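You operate a simulated robot arm through the tools that you are given. There is no shell and no other tool.

The job below is to be done with a simulated robot arm. You get a single attempt, and the scene is never put back.

Task
Sand the pale door's rough patch, then seat and pin the steel hinge.
Fine: the orange sanding block goes back; press the hinge into its cup, then push the hinge pin home into the hinge barrel. Tip and ram nothing that leans or stands free. Pinch, break and dent nothing; leave nothing switched on. What is to be rubbed or washed off counts as gone when no trace of it is left.

The check looks at the end state, three seconds after you hand in, the way a careful person would. Anything else that was tipped, shoved, dropped, spilled or broken makes it a failure.

Robot
A 6-joint arm with a two-finger gripper, fixed in place. Base frame: the origin is on the floor under the middle of its stand, x ahead of it, y to its left, z up; the work surface is at about z = 0.88. Lengths are in m, angles in degrees, forces in N, time in s.
It reaches about 1.206 m from its shoulder. Its first joint turns from -166.0 to 166.0 degrees. Payload 2.45 kg.
The TCP is the grasp point between the finger pads, 0.02 m short of the fingertips. In the tool frame z runs along the fingers and y along their closing line. The gripper opens to 0.14 m; its body begins 0.168 m behind the TCP.
Orientation is that of the tool frame in the base frame, as a unit quaternion [x, y, z, w]. With the fingers straight down and closing along the base's y, the tool's x points along the base's -x, its y along +y and its z along -z.

Tools
- The arm moves only by the tool apply_moves. Its argument "targets" is one flat list of numbers, 6 for each row, row after row: the shift along the base's x, y, z in units of 150 mm (1.0 is 150 mm), then the turn, a rotation vector about the base's x, y, z in units of 45 degrees (1.0 is 45 degrees). In form: [tx, ty, tz, wx, wy, wz, tx, ty, tz, wx, wy, wz, ...]. A call has 1 to 20 rows; each row is the pose to reach, as a shift and turn from the pose commanded when the call began. "claw" is the gripper command, from -1 (fully open) to 1 (shut), values between in proportion, set as the call begins (left out, the last holds). A call with a number of a shift or a turn outside -1 to 1 is refused whole. A row lasts 0.2 s, in which the tool goes at most 0.05 m and 8.6 degrees; a call with a longer step from one row to the next is refused whole, and so is a gripper value outside its range. A pose out of reach is approached as far as the arm can. The call stops where the force on the tool passes 40 N (or 10 N more than at its start, if that is more) or the arm is blocked; 0.2 s more then pass. Each finger travels about 0.045 m/s and halts on what it meets, pressing with about 29 N; the grip force reading is that of the motor and also rises with nothing between the fingers. The clock runs only during rows and for 0.2 s after the last one: add rows that repeat a pose to give the fingers time. It gives the time, the measured TCP pose, the force on the tool (base axes), the opening and the grip force at its end, in the units of the frame above (readings bear some noise), with the torque about the TCP (base axes, N m) and any sound that the robot's microphone picked up.
- Cameras (640 x 400 px; columns grow to the right, rows downward): "scene" is fixed at [0.2222, 0.6459, 1.5073]; the picture's right is [-0.75, -0.66, 0.00], its down [-0.44, 0.50, -0.74] and it looks along [0.49, -0.56, -0.67] (base axes); focal length 292 px, centre (320, 200). "wrist" rides on the gripper at [0.078, 0.011, -0.209] in the tool frame; the picture's right is [-0.14, 0.99, 0.00], its down [-0.92, -0.13, -0.37] and it looks along [-0.37, -0.05, 0.93] (tool axes); focal length 280 px, centre (320, 200). There is no depth. A picture from a camera that has moved, and an enlarged one, comes with that camera's place and axes in the base frame and with its lens. The place of the scene camera against the robot may be out by one fixed shift of up to 0.018 m in any direction.
- get_image(camera): a new picture of that camera. No time passes.
- zoom(camera, box): a new picture of the part [left, top, right, bottom] of that camera's present view, enlarged. No time passes.
- close_job(): hands the job in; it is judged then, once.

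Places have to be worked out from the pictures, the camera data and where the tool is seen. Open the gripper and draw the arm clear of the work before you hand the job in, unless the task says otherwise.

The tools are called after "Emit:" as a command line: name --argument value ..., lists and objects as JSON in quotes. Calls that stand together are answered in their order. apply_moves: Moves the arm, as the interface text tells. Its arguments: {"type":"object","properties":{"targets":{"type":"array"},"claw":{"type":"number"}},"required":["targets"]} The other tools are called the same way: get_image (camera) takes a picture; zoom (camera, box) takes an enlarged picture of a part of a camera's view; close_job () hands the job in.

At the start:

```text
clock: 0.0
tcp_pos: [0.5762, 0.0439, 1.2185]
tcp_rot: [0.0, 1.0, 0.0, 0.001]
force: [0.2, 0.2, 0.0]
moment: [-0.02, -0.01, -0.02]
gripper_width: 0.1399
grasp_force: 0.0
```

scene: 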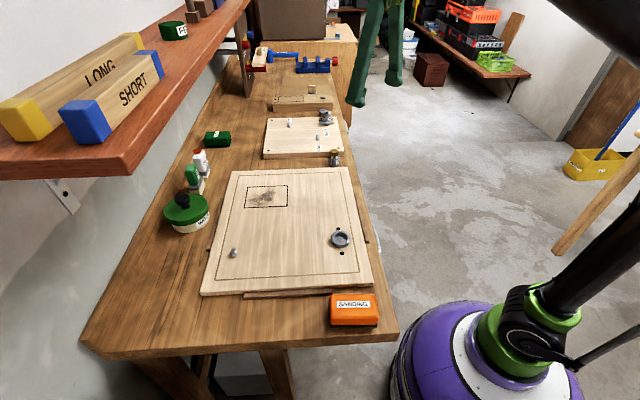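
wrist: 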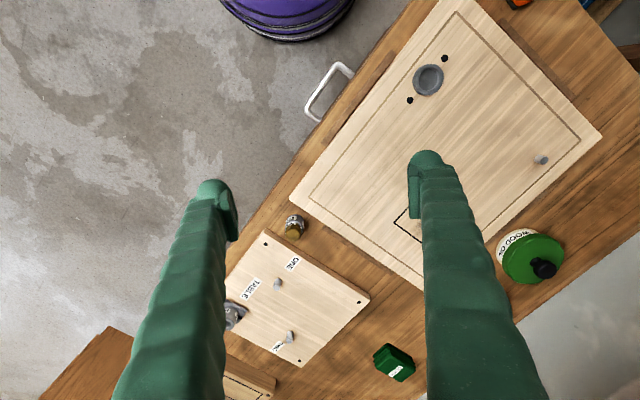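

The scene shows a pale door with a rough patch, an orange sanding block near the camera end, and hinges on a tray further along. I'll zoom in on each part before moving.

Emit:
zoom --camera "scene" --box '[190, 150, 390, 340]'

Emit:
zoom --camera "scene" --box '[230, 40, 370, 180]'

Emit:
zoom --camera "wrist" --box '[200, 180, 420, 400]'

Emit:
zoom --camera "wrist" --box '[300, 0, 640, 300]'

```text
2.11 times, centred on (290, 245) of scene
camera zoom: at [0.2222, 0.6459, 1.5073], right [-0.75, -0.66, 0.0], down [-0.44, 0.5, -0.74], along [0.49, -0.56, -0.67], focal length 615 px, centre (383, 105)
```

zoom: 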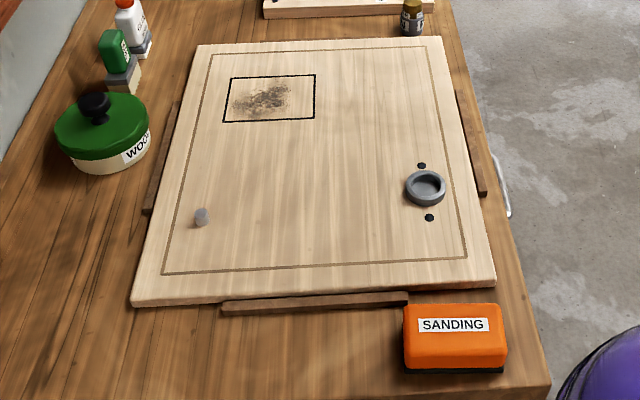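

```text
2.86 times, centred on (300, 110) of scene
camera zoom: at [0.2222, 0.6459, 1.5073], right [-0.75, -0.66, 0.0], down [-0.44, 0.5, -0.74], along [0.49, -0.56, -0.67], focal length 834 px, centre (377, 457)
```

zoom: 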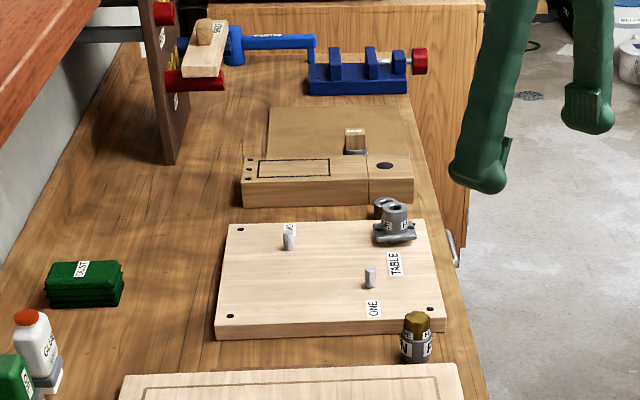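

```text
1.82 times, centred on (310, 290) of wrist
camera zoom: at [0.4988, 0.0554, 1.4282], right [0.14, 0.99, 0.0], down [0.92, -0.13, 0.37], along [0.37, -0.05, -0.93], focal length 510 px, centre (338, 36)
```

zoom: 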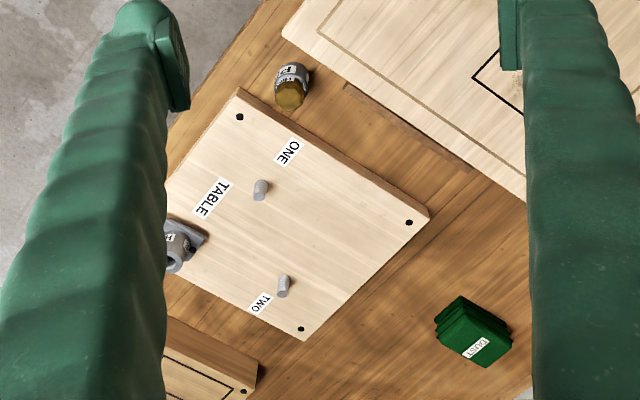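

```text
1.33 times, centred on (470, 150) of wrist
camera zoom: at [0.4988, 0.0554, 1.4282], right [0.14, 0.99, 0.0], down [0.92, -0.13, 0.37], along [0.37, -0.05, -0.93], focal length 374 px, centre (120, 267)
```

zoom: 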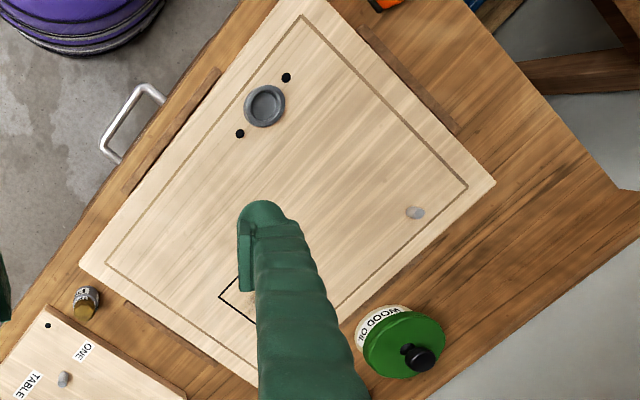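

The door lies at about 45° to the base axes. The hinge and other parts on the "TABLE" board are too small to identify from here, so I'm moving the wrist camera over there, keeping it high.

Emit:
apply_moves --targets '[0.2, -0.18, 0, 0, 0, 0, 0.4, -0.36, 0, 0, 0, 0, 0.6, -0.54, 0, 0, 0, 0, 0.8, -0.72, 0, 0, 0, 0, 1.0, -0.9, 0, 0, 0, 0]' --claw -1

Emit:
get_image --camera "wrist"

```text
clock: 1.2
tcp_pos: [0.7272, -0.0895, 1.2197]
tcp_rot: [0.0, 1.0, 0.001, -0.001]
force: [-0.6, 0.5, 0.8]
moment: [-0.05, -0.09, 0.02]
gripper_width: 0.1397
grasp_force: 0.1
```

```text
taken
camera wrist: at [0.6495, -0.0784, 1.429], right [0.14, 0.99, 0.0], down [0.92, -0.13, 0.37], along [0.37, -0.05, -0.93], focal length 280 px, centre (320, 200)
```

wrist: 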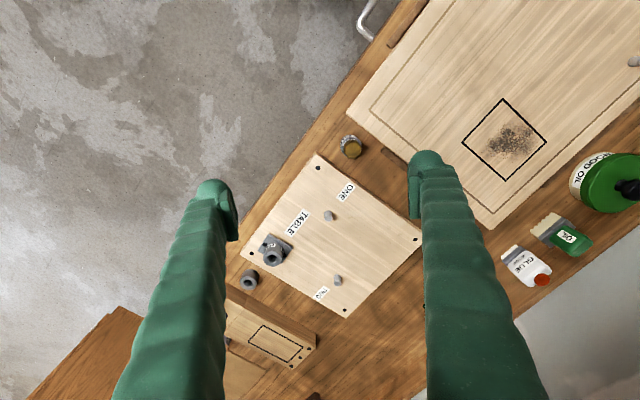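

Emit:
zoom --camera "wrist" --box '[220, 130, 420, 330]'

Emit:
zoom --camera "wrist" --box '[230, 210, 310, 300]'

Emit:
zoom --camera "wrist" --box '[300, 130, 380, 200]'

Emit:
zoom --camera "wrist" --box '[430, 80, 640, 300]'

```text
2.00 times, centred on (320, 230) of wrist
camera zoom: at [0.6495, -0.0784, 1.429], right [0.14, 0.99, 0.0], down [0.92, -0.13, 0.37], along [0.37, -0.05, -0.93], focal length 561 px, centre (320, 140)
```

zoom: 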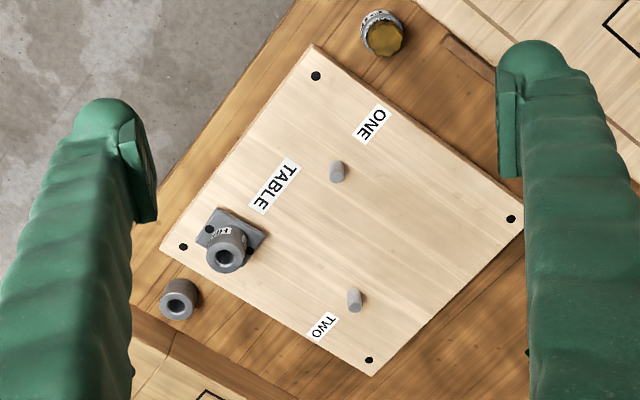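

```text
4.44 times, centred on (270, 255) of wrist
camera zoom: at [0.6495, -0.0784, 1.429], right [0.14, 0.99, 0.0], down [0.92, -0.13, 0.37], along [0.37, -0.05, -0.93], focal length 1246 px, centre (542, -44)
```

zoom: 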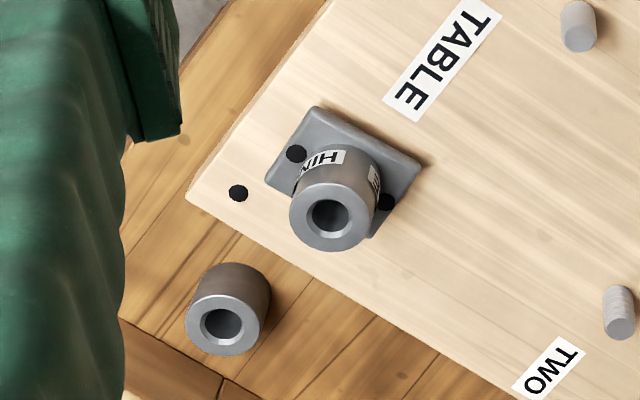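

```text
5.71 times, centred on (340, 165) of wrist
camera zoom: at [0.6495, -0.0784, 1.429], right [0.14, 0.99, 0.0], down [0.92, -0.13, 0.37], along [0.37, -0.05, -0.93], focal length 1602 px, centre (206, 400)
```

zoom: 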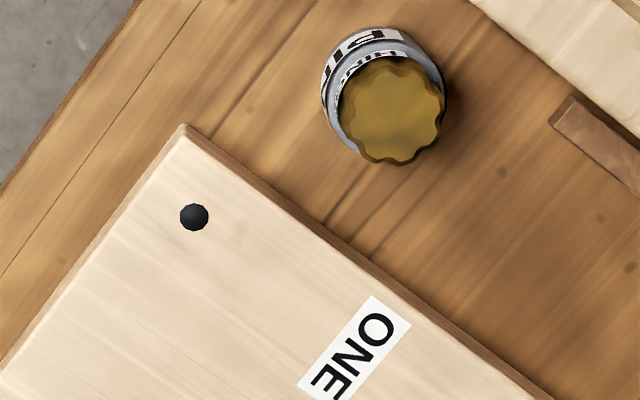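

```text
1.82 times, centred on (535, 190) of wrist
camera zoom: at [0.6495, -0.0784, 1.429], right [0.14, 0.99, 0.0], down [0.92, -0.13, 0.37], along [0.37, -0.05, -0.93], focal length 510 px, centre (-71, 218)
```

zoom: 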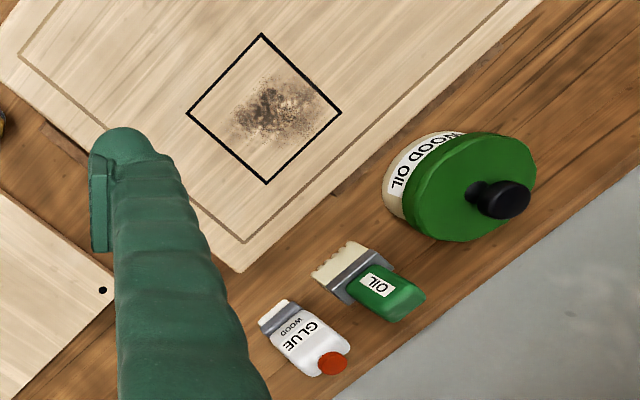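

The steel hinge (a plate with a barrel) sits near the front corner of the TABLE board. The brass-headed hinge pin stands in a "PIN" holder. I'm lowering the camera toward the hinge for a closer look.

Emit:
apply_moves --targets '[0.195, -0.146, -0.17, 0, 0, 0, 0.39, -0.292, -0.34, 0, 0, 0, 0.585, -0.438, -0.51, 0, 0, 0, 0.78, -0.584, -0.68, 0, 0, 0, 0.975, -0.73, -0.85, 0, 0, 0]'

Emit:
get_image --camera "wrist"

Emit:
get_image --camera "scene"

```text
clock: 2.4
tcp_pos: [0.8727, -0.2008, 1.0884]
tcp_rot: [-0.001, 1.0, 0.0, 0.0]
force: [-0.7, -0.1, 0.6]
moment: [-0.03, -0.08, -0.03]
gripper_width: 0.1402
grasp_force: 0.0
```

```text
taken
camera wrist: at [0.7953, -0.1886, 1.298], right [0.14, 0.99, 0.0], down [0.92, -0.13, 0.37], along [0.37, -0.05, -0.93], focal length 280 px, centre (320, 200)
```

wrist: 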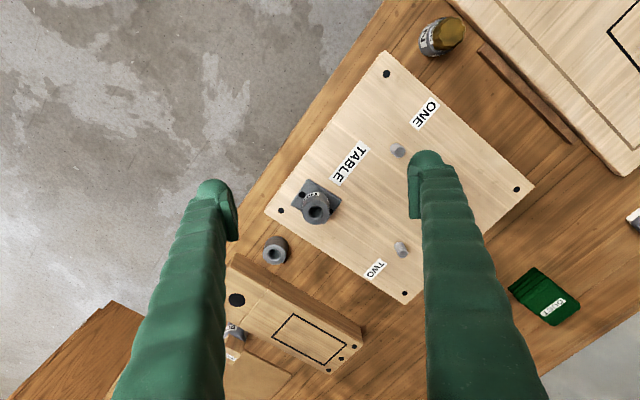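

```text
taken
```

scene: 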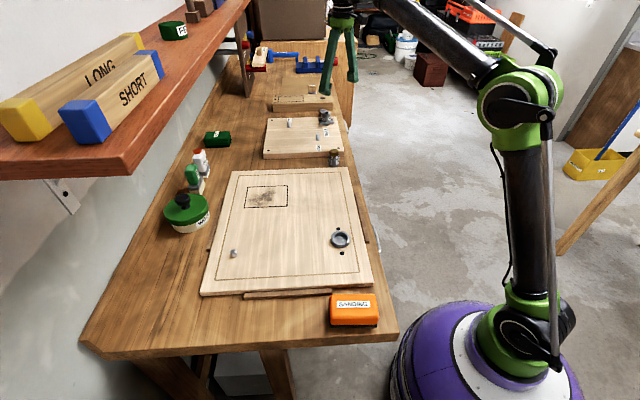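

Emit:
zoom --camera "wrist" --box '[250, 160, 370, 280]'

Emit:
zoom --camera "scene" --box '[290, 90, 370, 180]'

Emit:
zoom --camera "wrist" --box '[400, 0, 500, 80]'

Emit:
zoom --camera "scene" --box '[300, 200, 400, 270]'

```text
3.33 times, centred on (310, 220) of wrist
camera zoom: at [0.7953, -0.1886, 1.298], right [0.14, 0.99, 0.0], down [0.92, -0.13, 0.37], along [0.37, -0.05, -0.93], focal length 935 px, centre (353, 133)
```

zoom: 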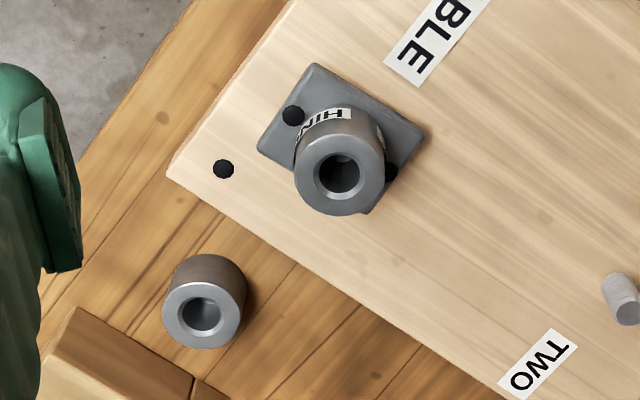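

```text
4.44 times, centred on (330, 135) of scene
camera zoom: at [0.2222, 0.6459, 1.5073], right [-0.75, -0.66, 0.0], down [-0.44, 0.5, -0.74], along [0.49, -0.56, -0.67], focal length 1298 px, centre (276, 489)
```

zoom: 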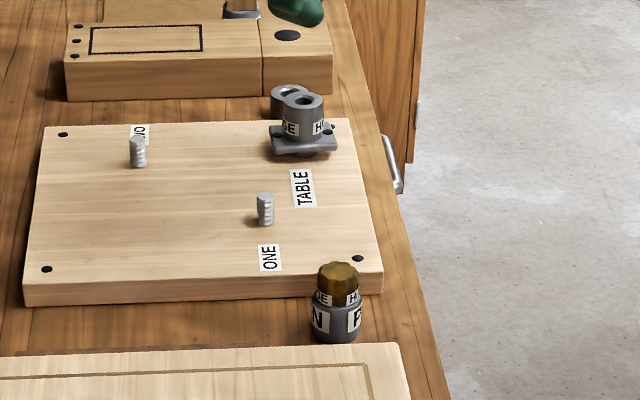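

```text
5.00 times, centred on (450, 40) of wrist
camera zoom: at [0.7953, -0.1886, 1.298], right [0.14, 0.99, 0.0], down [0.92, -0.13, 0.37], along [0.37, -0.05, -0.93], focal length 1402 px, centre (-330, 1000)
```

zoom: 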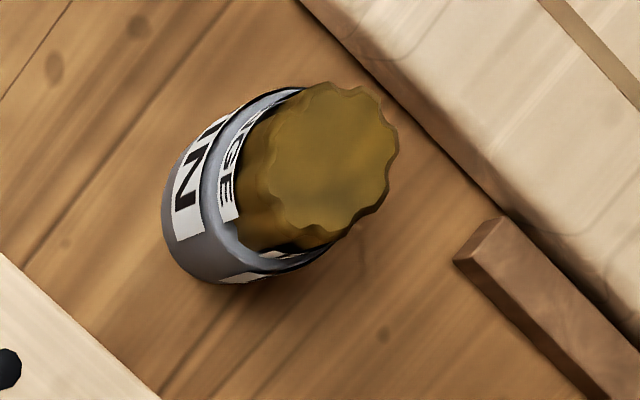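

```text
5.71 times, centred on (350, 235) of scene
camera zoom: at [0.2222, 0.6459, 1.5073], right [-0.75, -0.66, 0.0], down [-0.44, 0.5, -0.74], along [0.49, -0.56, -0.67], focal length 1668 px, centre (149, 0)
```

zoom: 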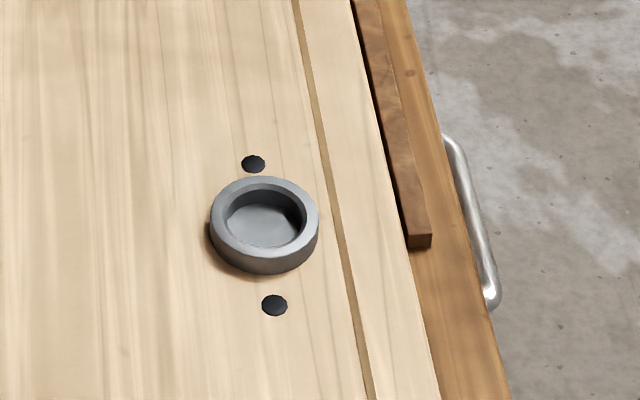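

I triangulate the barrel's top at about (0.946, -0.215, 0.96), and the plate appears to rest on a round boss that fits the cup. Sanding comes first, so I'm moving back across the door toward the block and looking at the patch and cup along the way.

Emit:
apply_moves --targets '[-0.1, 0.1, 0.2, 0, 0, 0, -0.3, 0.3, 0.3, 0, 0, 0, -0.5, 0.5, 0.4, 0, 0, 0, -0.7, 0.7, 0.4, 0, 0, 0, -0.9, 0.9, 0.4, 0, 0, 0, -1.0, 1.0, 0.4, 0, 0, 0]'

Emit:
get_image --camera "wrist"

```text
clock: 3.8
tcp_pos: [0.7211, -0.0517, 1.151]
tcp_rot: [0.0, 1.0, -0.001, 0.0]
force: [0.3, 1.7, -0.1]
moment: [0.04, 0.01, 0.0]
gripper_width: 0.1401
grasp_force: 0.0
```

```text
taken
camera wrist: at [0.6448, -0.0394, 1.3608], right [0.14, 0.99, 0.0], down [0.92, -0.13, 0.37], along [0.36, -0.05, -0.93], focal length 280 px, centre (320, 200)
```

wrist: 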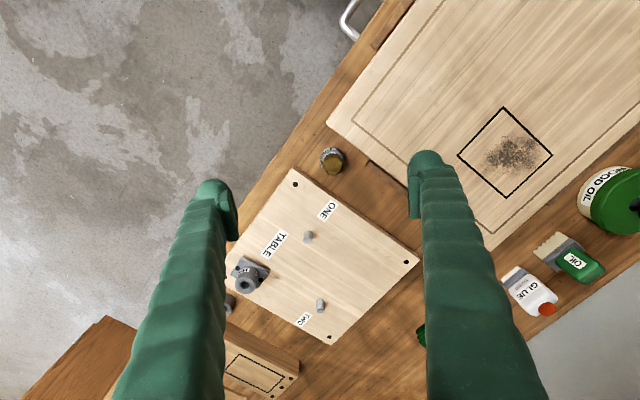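

Both the patch and the pin holder are in clear view. I'm carrying on toward the sanding block.

Emit:
apply_moves --targets '[-0.2, 0.2, 0, 0, 0, 0, -0.4, 0.4, 0, 0, 0, 0, -0.6, 0.6, 0, 0, 0, 0, -0.8, 0.8, 0, 0, 0, 0, -1.0, 1.0, 0, 0, 0, 0]'

Emit:
get_image --camera "wrist"

Emit:
apply_moves --targets '[-0.2, 0.2, 0, 0, 0, 0, -0.4, 0.4, 0, 0, 0, 0, -0.6, 0.6, 0, 0, 0, 0, -0.8, 0.8, 0, 0, 0, 0, -1.0, 1.0, 0, 0, 0, 0]'

Emit:
get_image --camera "wrist"

```text
clock: 5.0
tcp_pos: [0.5709, 0.0993, 1.1495]
tcp_rot: [0.0, 1.0, 0.0, 0.0]
force: [-0.5, -0.7, -0.3]
moment: [0.02, 0.04, 0.02]
gripper_width: 0.1397
grasp_force: 0.1
```

```text
taken
camera wrist: at [0.4939, 0.1114, 1.3595], right [0.14, 0.99, 0.0], down [0.92, -0.13, 0.37], along [0.36, -0.05, -0.93], focal length 280 px, centre (320, 200)
```

wrist: 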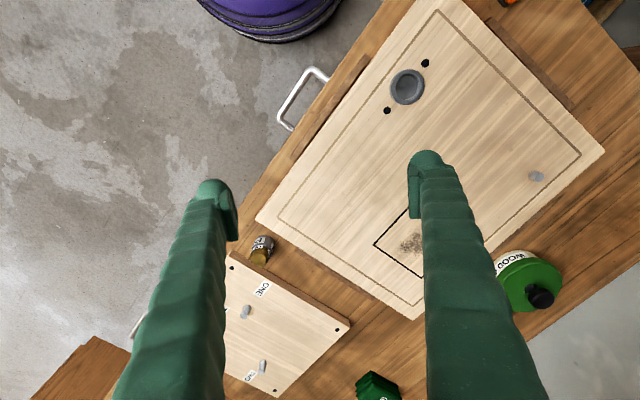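

```text
clock: 6.2
tcp_pos: [0.4214, 0.2507, 1.1521]
tcp_rot: [0.0, 1.0, 0.001, 0.0]
force: [1.3, 0.5, 1.1]
moment: [-0.02, -0.01, 0.04]
gripper_width: 0.1401
grasp_force: 0.1
```

```text
taken
camera wrist: at [0.3434, 0.2621, 1.3611], right [0.14, 0.99, 0.0], down [0.92, -0.13, 0.37], along [0.37, -0.05, -0.93], focal length 280 px, centre (320, 200)
```

wrist: 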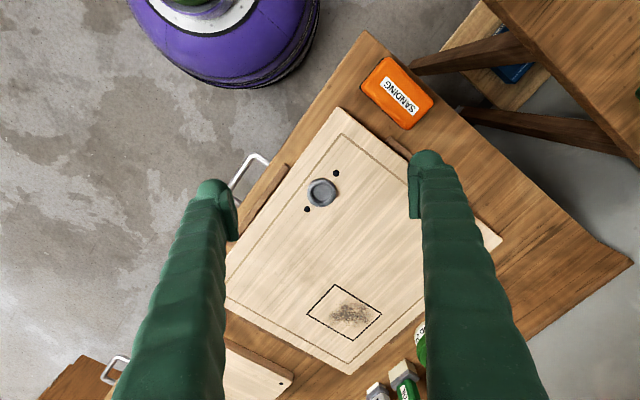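

The sanding block is at about (0.366, 0.371), with its long axis along the 45° direction. I'm zooming in to get its edges and its gap to the batten.

Emit:
zoom --camera "wrist" --box '[340, 30, 460, 170]'

Emit:
zoom --camera "scene" --box '[310, 270, 410, 350]'

Emit:
zoom --camera "wrist" --box '[280, 150, 420, 350]'

```text
2.86 times, centred on (400, 100) of wrist
camera zoom: at [0.3434, 0.2621, 1.3611], right [0.14, 0.99, 0.0], down [0.92, -0.13, 0.37], along [0.37, -0.05, -0.93], focal length 801 px, centre (91, 486)
```

zoom: 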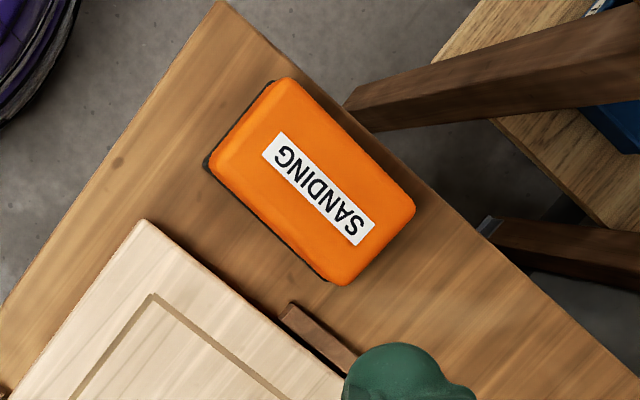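

```text
5.00 times, centred on (360, 310) of scene
camera zoom: at [0.2222, 0.6459, 1.5073], right [-0.75, -0.66, 0.0], down [-0.44, 0.5, -0.74], along [0.49, -0.56, -0.67], focal length 1460 px, centre (120, -350)
```

zoom: 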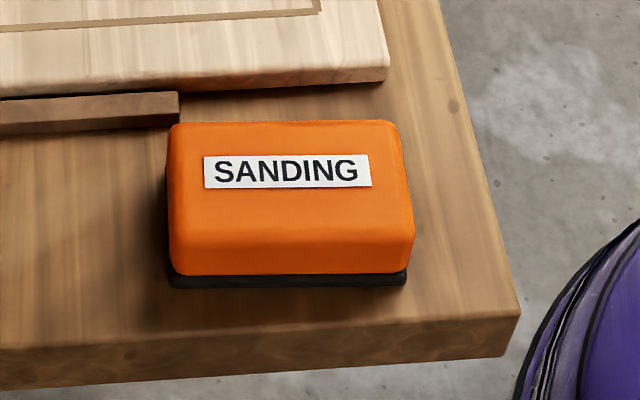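

```text
2.00 times, centred on (350, 250) of wrist
camera zoom: at [0.3434, 0.2621, 1.3611], right [0.14, 0.99, 0.0], down [0.92, -0.13, 0.37], along [0.37, -0.05, -0.93], focal length 561 px, centre (260, 100)
```

zoom: 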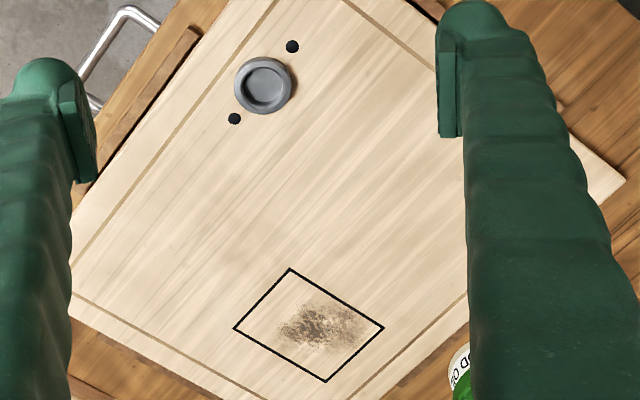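

The block measures about 0.095 × 0.053 with its long axis at roughly 43°, centred near (0.370, 0.373). Before I work at the patch I want the height and front edge of the shelf, so I'm checking that part of the scene.

Emit:
zoom --camera "scene" --box '[0, 0, 280, 240]'

Emit:
zoom --camera "scene" --box '[200, 0, 360, 110]'

Emit:
zoom --camera "scene" --box '[150, 120, 310, 240]'

```text
1.67 times, centred on (140, 120) of scene
camera zoom: at [0.2222, 0.6459, 1.5073], right [-0.75, -0.66, 0.0], down [-0.44, 0.5, -0.74], along [0.49, -0.56, -0.67], focal length 487 px, centre (620, 333)
```

zoom: 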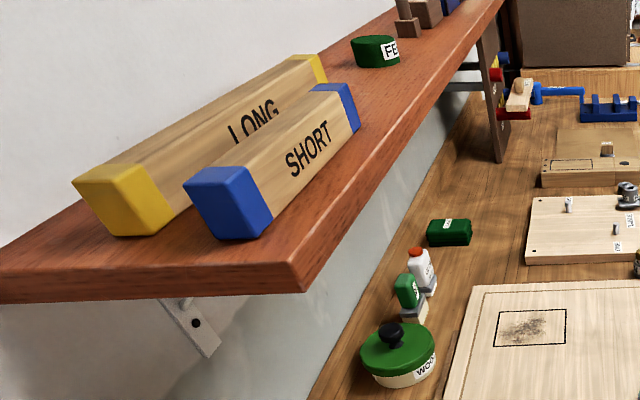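

```text
3.64 times, centred on (280, 55) of scene
camera zoom: at [0.2222, 0.6459, 1.5073], right [-0.75, -0.66, 0.0], down [-0.44, 0.5, -0.74], along [0.49, -0.56, -0.67], focal length 1062 px, centre (466, 727)
```

zoom: 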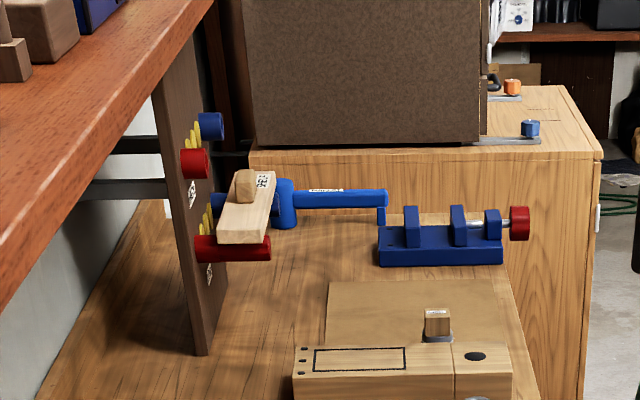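

```text
3.33 times, centred on (230, 180) of scene
camera zoom: at [0.2222, 0.6459, 1.5073], right [-0.75, -0.66, 0.0], down [-0.44, 0.5, -0.74], along [0.49, -0.56, -0.67], focal length 973 px, centre (620, 267)
```

zoom: 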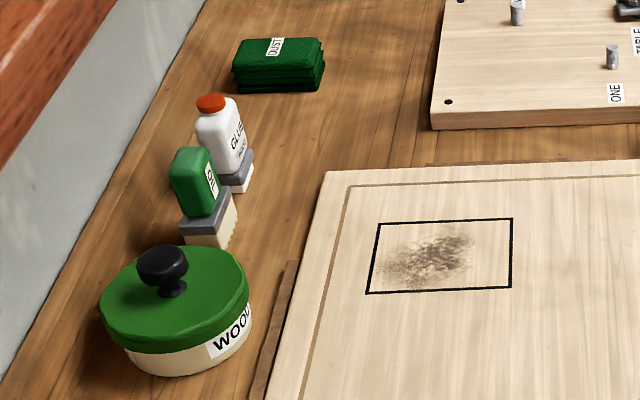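

The shelf is well above the bench and its front edge lies behind the patch, so I'll keep the tool's bulk on the front side. I'll grip the block by its ends, where both sides are free, so I'm turning the tool about -45° and moving above the block.

Emit:
apply_moves --targets '[-0.0583, 0.1379, -0.1122, 0, 0, -0.1667, -0.1167, 0.2757, -0.2243, 0, 0, -0.3333, -0.175, 0.4135, -0.3365, 0, 0, -0.5, -0.2333, 0.5513, -0.4487, 0, 0, -0.6667, -0.2917, 0.6892, -0.5608, 0, 0, -0.8333, -0.35, 0.827, -0.673, 0, 0, -1.0, -0.35, 0.827, -0.673, 0, 0, -1.0]' --claw -1

Emit:
get_image --camera "wrist"

Emit:
get_image --camera "scene"

```text
clock: 7.8
tcp_pos: [0.3677, 0.3722, 1.0496]
tcp_rot: [0.383, 0.924, -0.001, 0.0]
force: [0.1, -0.8, -0.4]
moment: [-0.01, 0.03, 0.04]
gripper_width: 0.1399
grasp_force: 0.1
```

```text
taken
camera wrist: at [0.3211, 0.4365, 1.2595], right [0.8, 0.6, 0.0], down [0.56, -0.74, 0.37], along [0.22, -0.29, -0.93], focal length 280 px, centre (320, 200)
```

wrist: 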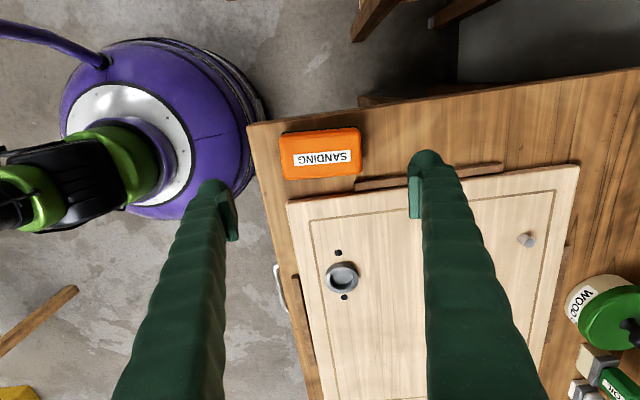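

```text
taken
```

scene: 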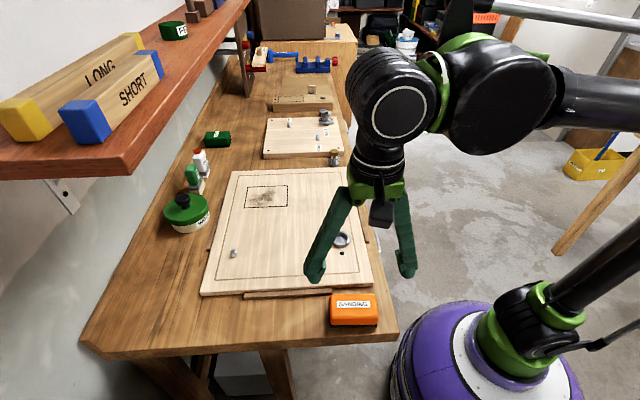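

The tool is turned and the block shows directly below the finger line. I'm zooming in to fine-tune the position before descending.

Emit:
zoom --camera "wrist" --box '[240, 100, 400, 220]'

```text
3.33 times, centred on (320, 160) of wrist
camera zoom: at [0.3211, 0.4365, 1.2595], right [0.8, 0.6, 0.0], down [0.56, -0.74, 0.37], along [0.22, -0.29, -0.93], focal length 935 px, centre (320, 333)
```

zoom: 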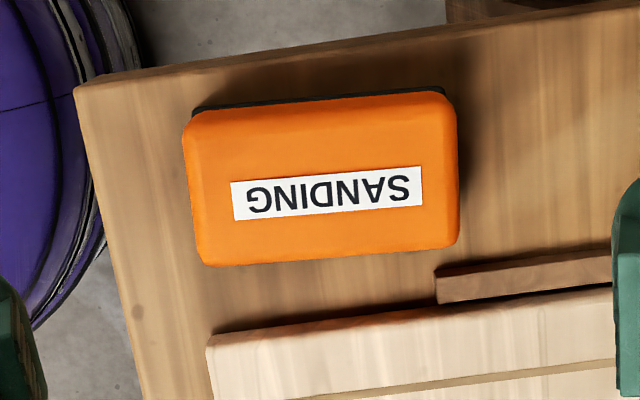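

The block centre comes out at about (0.3715, 0.374) with yaw near 42.5°, which matches the earlier estimate. I'm turning -2.5° more and lowering around the block's ends to TCP z of about 0.914.

Emit:
apply_moves --targets '[0.004, 0.002, -0.18, 0, 0, -0.055, 0.008, 0.003, -0.36, 0, 0, -0.055, 0.008, 0.003, -0.52, 0, 0, -0.055, 0.008, 0.003, -0.66, 0, 0, -0.055, 0.008, 0.003, -0.76, 0, 0, -0.055, 0.008, 0.003, -0.84, 0, 0, -0.055, 0.008, 0.003, -0.9, 0, 0, -0.055, 0.008, 0.003, -0.9, 0, 0, -0.055]'

Emit:
get_image --camera "wrist"

Emit:
get_image --camera "scene"

```text
clock: 9.6
tcp_pos: [0.3698, 0.3742, 0.9149]
tcp_rot: [0.403, 0.915, 0.001, 0.0]
force: [-0.3, -0.2, 0.3]
moment: [0.01, -0.05, 0.02]
gripper_width: 0.14
grasp_force: 0.0
```

```text
taken
camera wrist: at [0.3269, 0.4394, 1.1248], right [0.82, 0.57, 0.0], down [0.53, -0.76, 0.37], along [0.21, -0.3, -0.93], focal length 280 px, centre (320, 200)
```

wrist: 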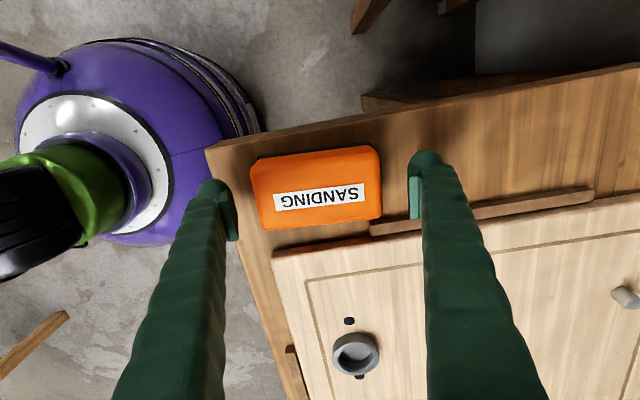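

```text
taken
```

scene: 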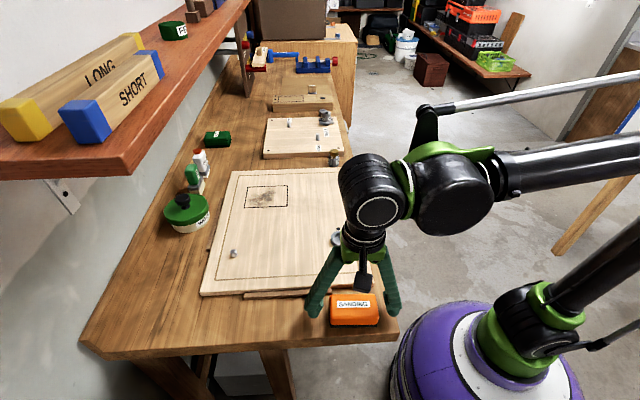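

The fingers straddle the block with clearance on both ends. I'm closing the gripper now, with a 2 mm shift to centre it.

Emit:
apply_moves --targets '[-0.011, -0.007, 0, 0, 0, 0, -0.011, -0.007, 0, 0, 0, 0, -0.011, -0.007, 0, 0, 0, 0, -0.011, -0.007, 0, 0, 0, 0, -0.011, -0.007, 0, 0, 0, 0, -0.011, -0.007, 0, 0, 0, 0, -0.011, -0.007, 0, 0, 0, 0]' --claw 1

Emit:
get_image --camera "wrist"

```text
clock: 11.2
tcp_pos: [0.3699, 0.3726, 0.9162]
tcp_rot: [0.402, 0.915, 0.0, 0.0]
force: [1.0, 0.9, 3.6]
moment: [0.03, 0.02, -0.22]
gripper_width: 0.1017
grasp_force: 29.1
```

```text
taken
camera wrist: at [0.3255, 0.4382, 1.1249], right [0.82, 0.57, 0.0], down [0.53, -0.77, 0.37], along [0.21, -0.3, -0.93], focal length 280 px, centre (320, 200)
```

wrist: 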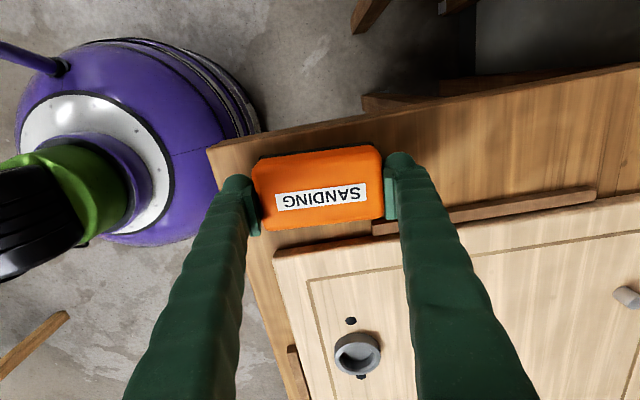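

The block is gripped at a width of 0.102 with 29 N. I'm lifting it straight up about 0.1 m and then carrying it over the door toward the patch.

Emit:
apply_moves --targets '[0, 0, 0.12, 0, 0, 0, 0, 0, 0.3, 0, 0, 0, 0, 0, 0.5, 0, 0, 0, 0, 0, 0.667, 0, 0, 0, 0.23, -0.0675, 0.667, 0, 0, 0, 0.46, -0.135, 0.667, 0, 0, 0, 0.69, -0.2025, 0.667, 0, 0, 0, 0.92, -0.27, 0.667, 0, 0, 0]'

Emit:
get_image --camera "scene"

Emit:
get_image --camera "wrist"

```text
clock: 13.0
tcp_pos: [0.5083, 0.3326, 1.0165]
tcp_rot: [0.402, 0.916, 0.0, 0.0]
force: [-0.8, -0.5, -1.1]
moment: [-0.01, -0.03, 0.01]
gripper_width: 0.1015
grasp_force: 28.9
```

```text
taken
```

scene: 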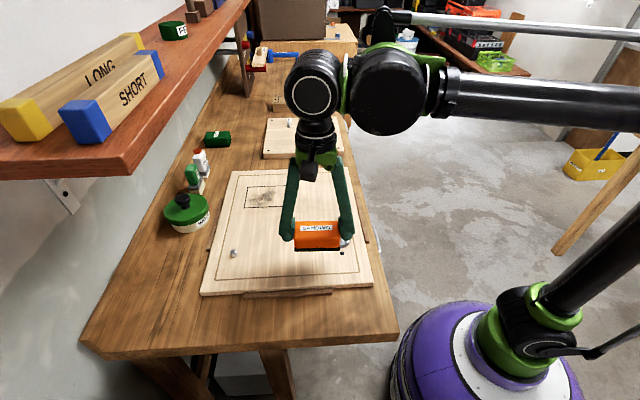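

```text
taken
camera wrist: at [0.4637, 0.3981, 1.226], right [0.82, 0.57, 0.0], down [0.53, -0.76, 0.37], along [0.21, -0.3, -0.93], focal length 280 px, centre (320, 200)
```

wrist: 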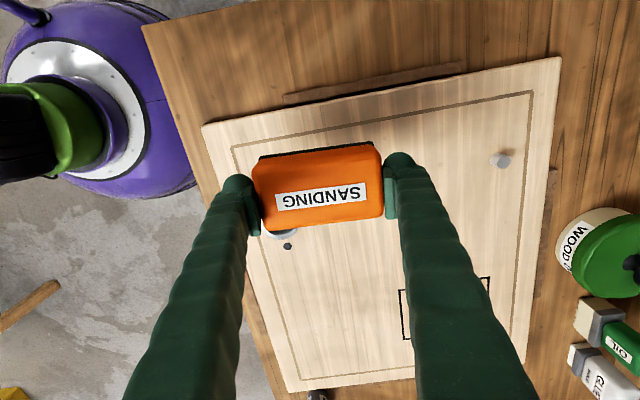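

The lift was clean, with the block held level. I'm carrying on toward the patch in steps.

Emit:
apply_moves --targets '[0.235, -0.068, 0, 0, 0, 0, 0.47, -0.1357, 0, 0, 0, 0, 0.704, -0.2035, 0, 0, 0, 0, 0.938, -0.2713, 0, 0, 0, 0]'

Emit:
get_image --camera "scene"

Emit:
get_image --camera "wrist"

```text
clock: 14.0
tcp_pos: [0.6486, 0.2901, 1.0157]
tcp_rot: [0.402, 0.915, -0.001, 0.0]
force: [-0.5, -1.0, -1.1]
moment: [-0.01, -0.05, 0.0]
gripper_width: 0.1017
grasp_force: 28.6
```

```text
taken
```

scene: 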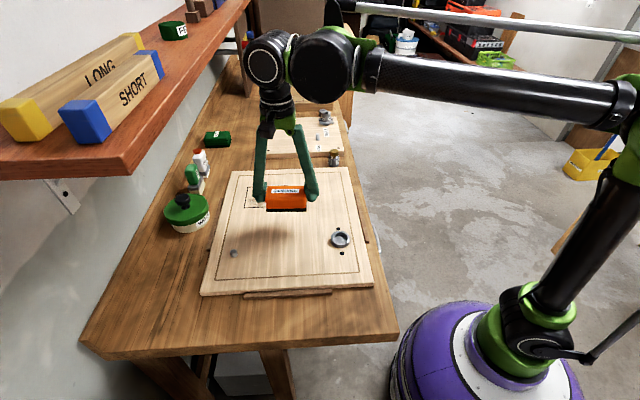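

```text
taken
camera wrist: at [0.6044, 0.3559, 1.2248], right [0.82, 0.57, 0.0], down [0.53, -0.77, 0.37], along [0.21, -0.3, -0.93], focal length 280 px, centre (320, 200)
```

wrist: 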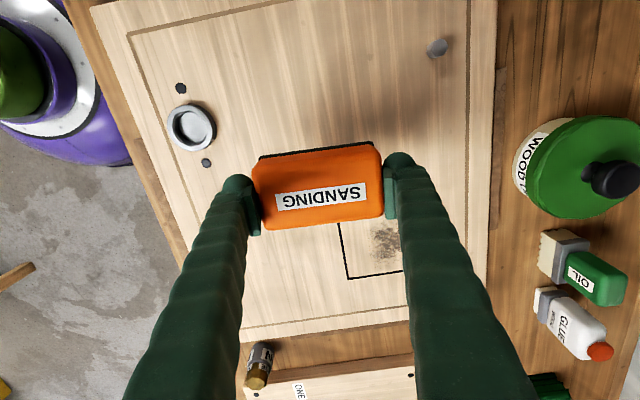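

The block is level and steady. By my estimate the shelf's front edge lies about 0.09 m behind the patch centre at z ≈ 1.28–1.30, so I'll stop above the patch and check that the wrist's outline stays clear of the shelf before lowering.

Emit:
apply_moves --targets '[0.25, -0.053, 0, 0, 0, 0, 0.5, -0.106, 0, 0, 0, 0, 0.75, -0.16, 0, 0, 0, 0, 0.95, -0.24, 0, 0, 0, 0]'

Emit:
get_image --camera "scene"

Emit:
get_image --camera "wrist"

```text
clock: 15.0
tcp_pos: [0.7918, 0.2546, 1.0146]
tcp_rot: [0.402, 0.916, 0.0, 0.001]
force: [0.0, -0.8, -1.4]
moment: [0.01, -0.06, 0.03]
gripper_width: 0.1016
grasp_force: 28.4
```

```text
taken
```

scene: 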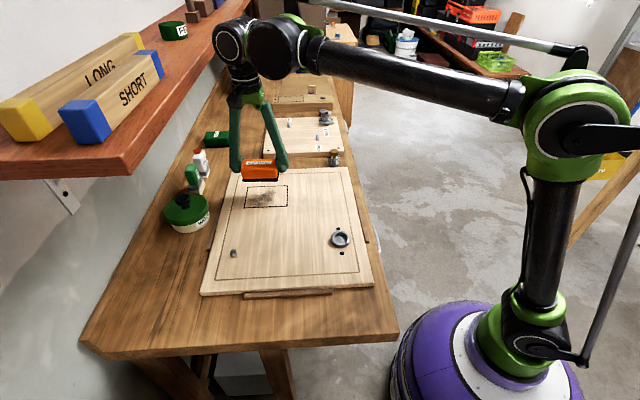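

```text
taken
camera wrist: at [0.748, 0.32, 1.2243], right [0.82, 0.57, 0.0], down [0.53, -0.76, 0.37], along [0.21, -0.3, -0.93], focal length 280 px, centre (320, 200)
```

wrist: 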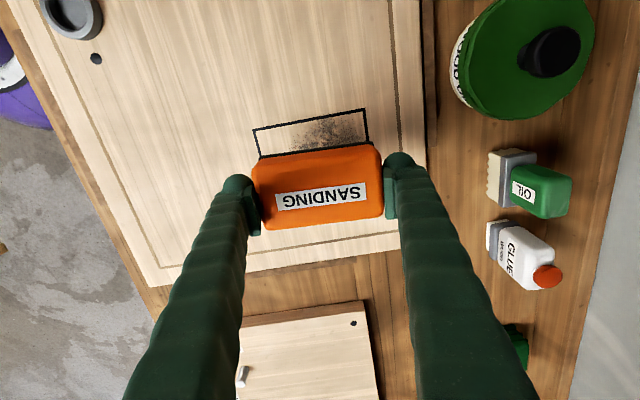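

The wrist's outline should clear the shelf once lowered, since it appears about 15 px right of the shelf edge at working height. I'm zooming in on the stain first, to plan strokes that cover it fully.

Emit:
zoom --camera "wrist" --box '[240, 90, 400, 200]'

Emit:
zoom --camera "scene" --box '[200, 140, 320, 230]'

Emit:
zoom --camera "scene" --box '[150, 0, 310, 120]'

```text
3.64 times, centred on (320, 145) of wrist
camera zoom: at [0.748, 0.32, 1.2243], right [0.82, 0.57, 0.0], down [0.53, -0.76, 0.37], along [0.21, -0.3, -0.93], focal length 1020 px, centre (320, 400)
```

zoom: 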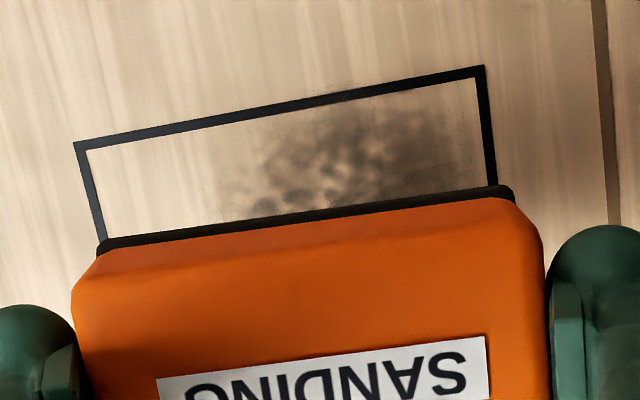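

```text
4.44 times, centred on (260, 185) of scene
camera zoom: at [0.2222, 0.6459, 1.5073], right [-0.75, -0.66, 0.0], down [-0.44, 0.5, -0.74], along [0.49, -0.56, -0.67], focal length 1298 px, centre (587, 267)
```

zoom: 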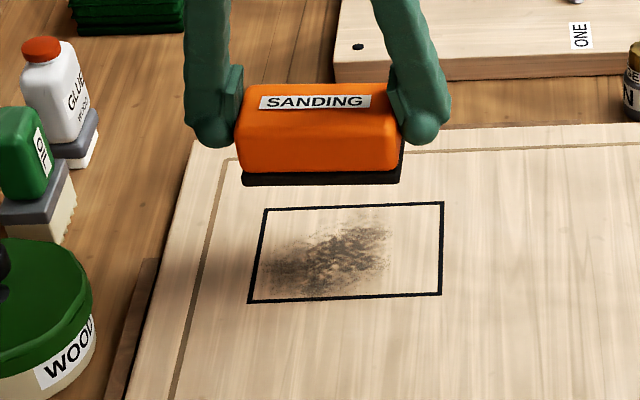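

```text
3.33 times, centred on (230, 60) of scene
camera zoom: at [0.2222, 0.6459, 1.5073], right [-0.75, -0.66, 0.0], down [-0.44, 0.5, -0.74], along [0.49, -0.56, -0.67], focal length 973 px, centre (620, 667)
```

zoom: 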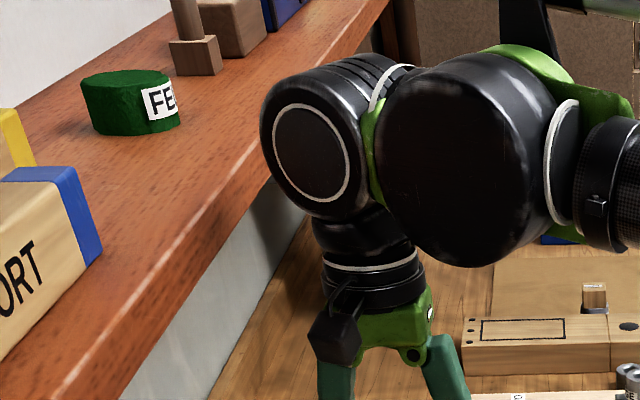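

The stain spans most of the marked box, biased toward the back. I'm lowering to just above the door, shifted about 8 mm toward the back to cover it, and then checking clearance.

Emit:
apply_moves --targets '[0.019, 0.018, -0.1, 0, 0, 0.03, 0.038, 0.037, -0.2, 0, 0, 0.055, 0.038, 0.037, -0.3, 0, 0, 0.055, 0.038, 0.037, -0.4, 0, 0, 0.055, 0.038, 0.037, -0.46, 0, 0, 0.055]'

Emit:
get_image --camera "scene"

Emit:
zoom --camera "scene" --box '[200, 140, 320, 230]'

```text
clock: 16.2
tcp_pos: [0.7963, 0.2605, 0.9463]
tcp_rot: [0.383, 0.924, 0.0, 0.0]
force: [-0.8, 1.4, -0.8]
moment: [0.03, 0.02, -0.01]
gripper_width: 0.1014
grasp_force: 28.3
```

```text
taken
```

scene: 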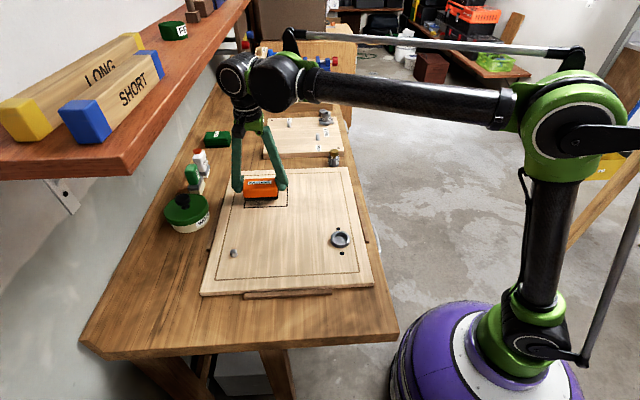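

```text
4.44 times, centred on (260, 185) of scene
camera zoom: at [0.2222, 0.6459, 1.5073], right [-0.75, -0.66, 0.0], down [-0.44, 0.5, -0.74], along [0.49, -0.56, -0.67], focal length 1298 px, centre (587, 267)
```

zoom: 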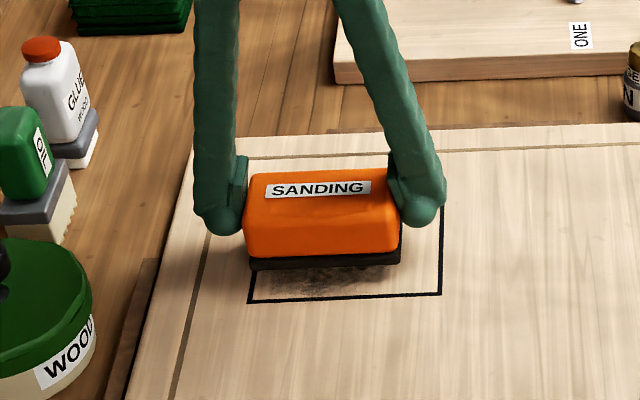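

The wrist is clear of the shelf, and the block hovers about 9 mm above the door, lined up with the box's back edge. I'm easing it down to touch.

Emit:
apply_moves --targets '[0, 0, -0.02, 0, 0, 0, 0, 0, -0.035, 0, 0, 0, 0, 0, -0.045, 0, 0, 0, 0, 0, -0.055, 0, 0, 0, 0, 0, -0.055, 0, 0, 0]'

```text
clock: 17.4
tcp_pos: [0.7962, 0.2602, 0.9385]
tcp_rot: [0.383, 0.924, 0.0, 0.0]
force: [-0.7, -1.1, 0.1]
moment: [0.0, 0.04, -0.02]
gripper_width: 0.1015
grasp_force: 28.7
```

There's no clear contact force yet at z ≈ 0.938. I'm going down another few millimetres in small steps.

Emit:
apply_moves --targets '[0, 0, -0.008, 0, 0, 0, 0, 0, -0.016, 0, 0, 0, 0, 0, -0.016, 0, 0, 0]'

```text
clock: 18.2
tcp_pos: [0.795, 0.2604, 0.9356]
tcp_rot: [0.383, 0.924, 0.0, -0.001]
force: [0.1, -0.2, -1.0]
moment: [0.01, -0.01, 0.0]
gripper_width: 0.1016
grasp_force: 28.5
```

Emit:
apply_moves --targets '[0, 0, -0.008, 0, 0, 0, 0, 0, -0.016, 0, 0, 0, 0, 0, -0.016, 0, 0, 0]'

Emit:
zoom --camera "scene" --box '[220, 160, 310, 220]'

```text
clock: 19.0
tcp_pos: [0.7952, 0.2601, 0.9336]
tcp_rot: [0.382, 0.924, 0.0, 0.001]
force: [4.7, 4.0, 24.0]
moment: [0.2, 0.08, -0.01]
gripper_width: 0.1015
grasp_force: 28.6
```

```text
6.67 times, centred on (265, 190) of scene
camera zoom: at [0.2222, 0.6459, 1.5073], right [-0.75, -0.66, 0.0], down [-0.44, 0.5, -0.74], along [0.49, -0.56, -0.67], focal length 1947 px, centre (687, 267)
```

zoom: 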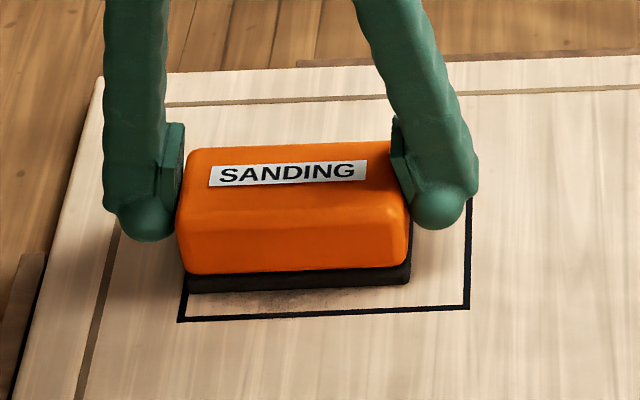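

The block is in contact at 24 N, with contact starting at a TCP z of about 0.9345. I'm backing off slightly to a moderate pressure and rubbing along the door's length, ±25 mm.

Emit:
apply_moves --targets '[0, 0, 0.005, 0, 0, 0, 0.0586, -0.0593, 0.005, 0, 0, 0, 0.1172, -0.1185, 0.005, 0, 0, 0, 0.0586, -0.0593, 0.005, 0, 0, 0, 0, 0, 0.005, 0, 0, 0, -0.0586, 0.0593, 0.005, 0, 0, 0, -0.1172, 0.1185, 0.005, 0, 0, 0, -0.0586, 0.0593, 0.005, 0, 0, 0, 0, 0, 0.005, 0, 0, 0, 0.0586, -0.0593, 0.005, 0, 0, 0, 0.1172, -0.1185, 0.005, 0, 0, 0, 0.0586, -0.0593, 0.005, 0, 0, 0, 0, 0, 0.005, 0, 0, 0, -0.0586, 0.0593, 0.005, 0, 0, 0, -0.1172, 0.1185, 0.005, 0, 0, 0, -0.0586, 0.0593, 0.005, 0, 0, 0, 0, 0, 0.005, 0, 0, 0]'

Emit:
zoom --camera "scene" --box '[220, 160, 310, 220]'

Emit:
get_image --camera "wrist"

```text
clock: 22.6
tcp_pos: [0.7961, 0.2618, 0.9344]
tcp_rot: [0.382, 0.924, -0.001, -0.001]
force: [-4.8, 5.1, 6.7]
moment: [0.14, 0.1, -0.01]
gripper_width: 0.1013
grasp_force: 29.4
```

```text
6.67 times, centred on (265, 190) of scene
camera zoom: at [0.2222, 0.6459, 1.5073], right [-0.75, -0.66, 0.0], down [-0.44, 0.5, -0.74], along [0.49, -0.56, -0.67], focal length 1947 px, centre (687, 267)
```

zoom: 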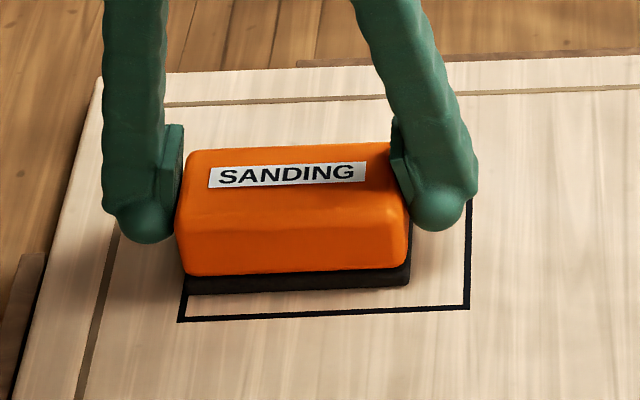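

```text
taken
camera wrist: at [0.7489, 0.3252, 1.1436], right [0.8, 0.6, 0.0], down [0.56, -0.74, 0.37], along [0.22, -0.29, -0.93], focal length 280 px, centre (320, 200)
```

wrist: 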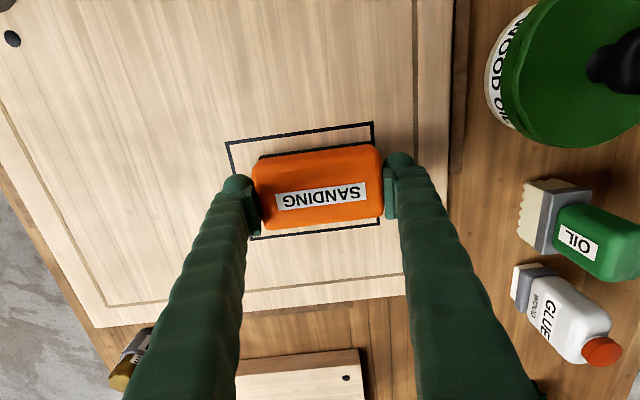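

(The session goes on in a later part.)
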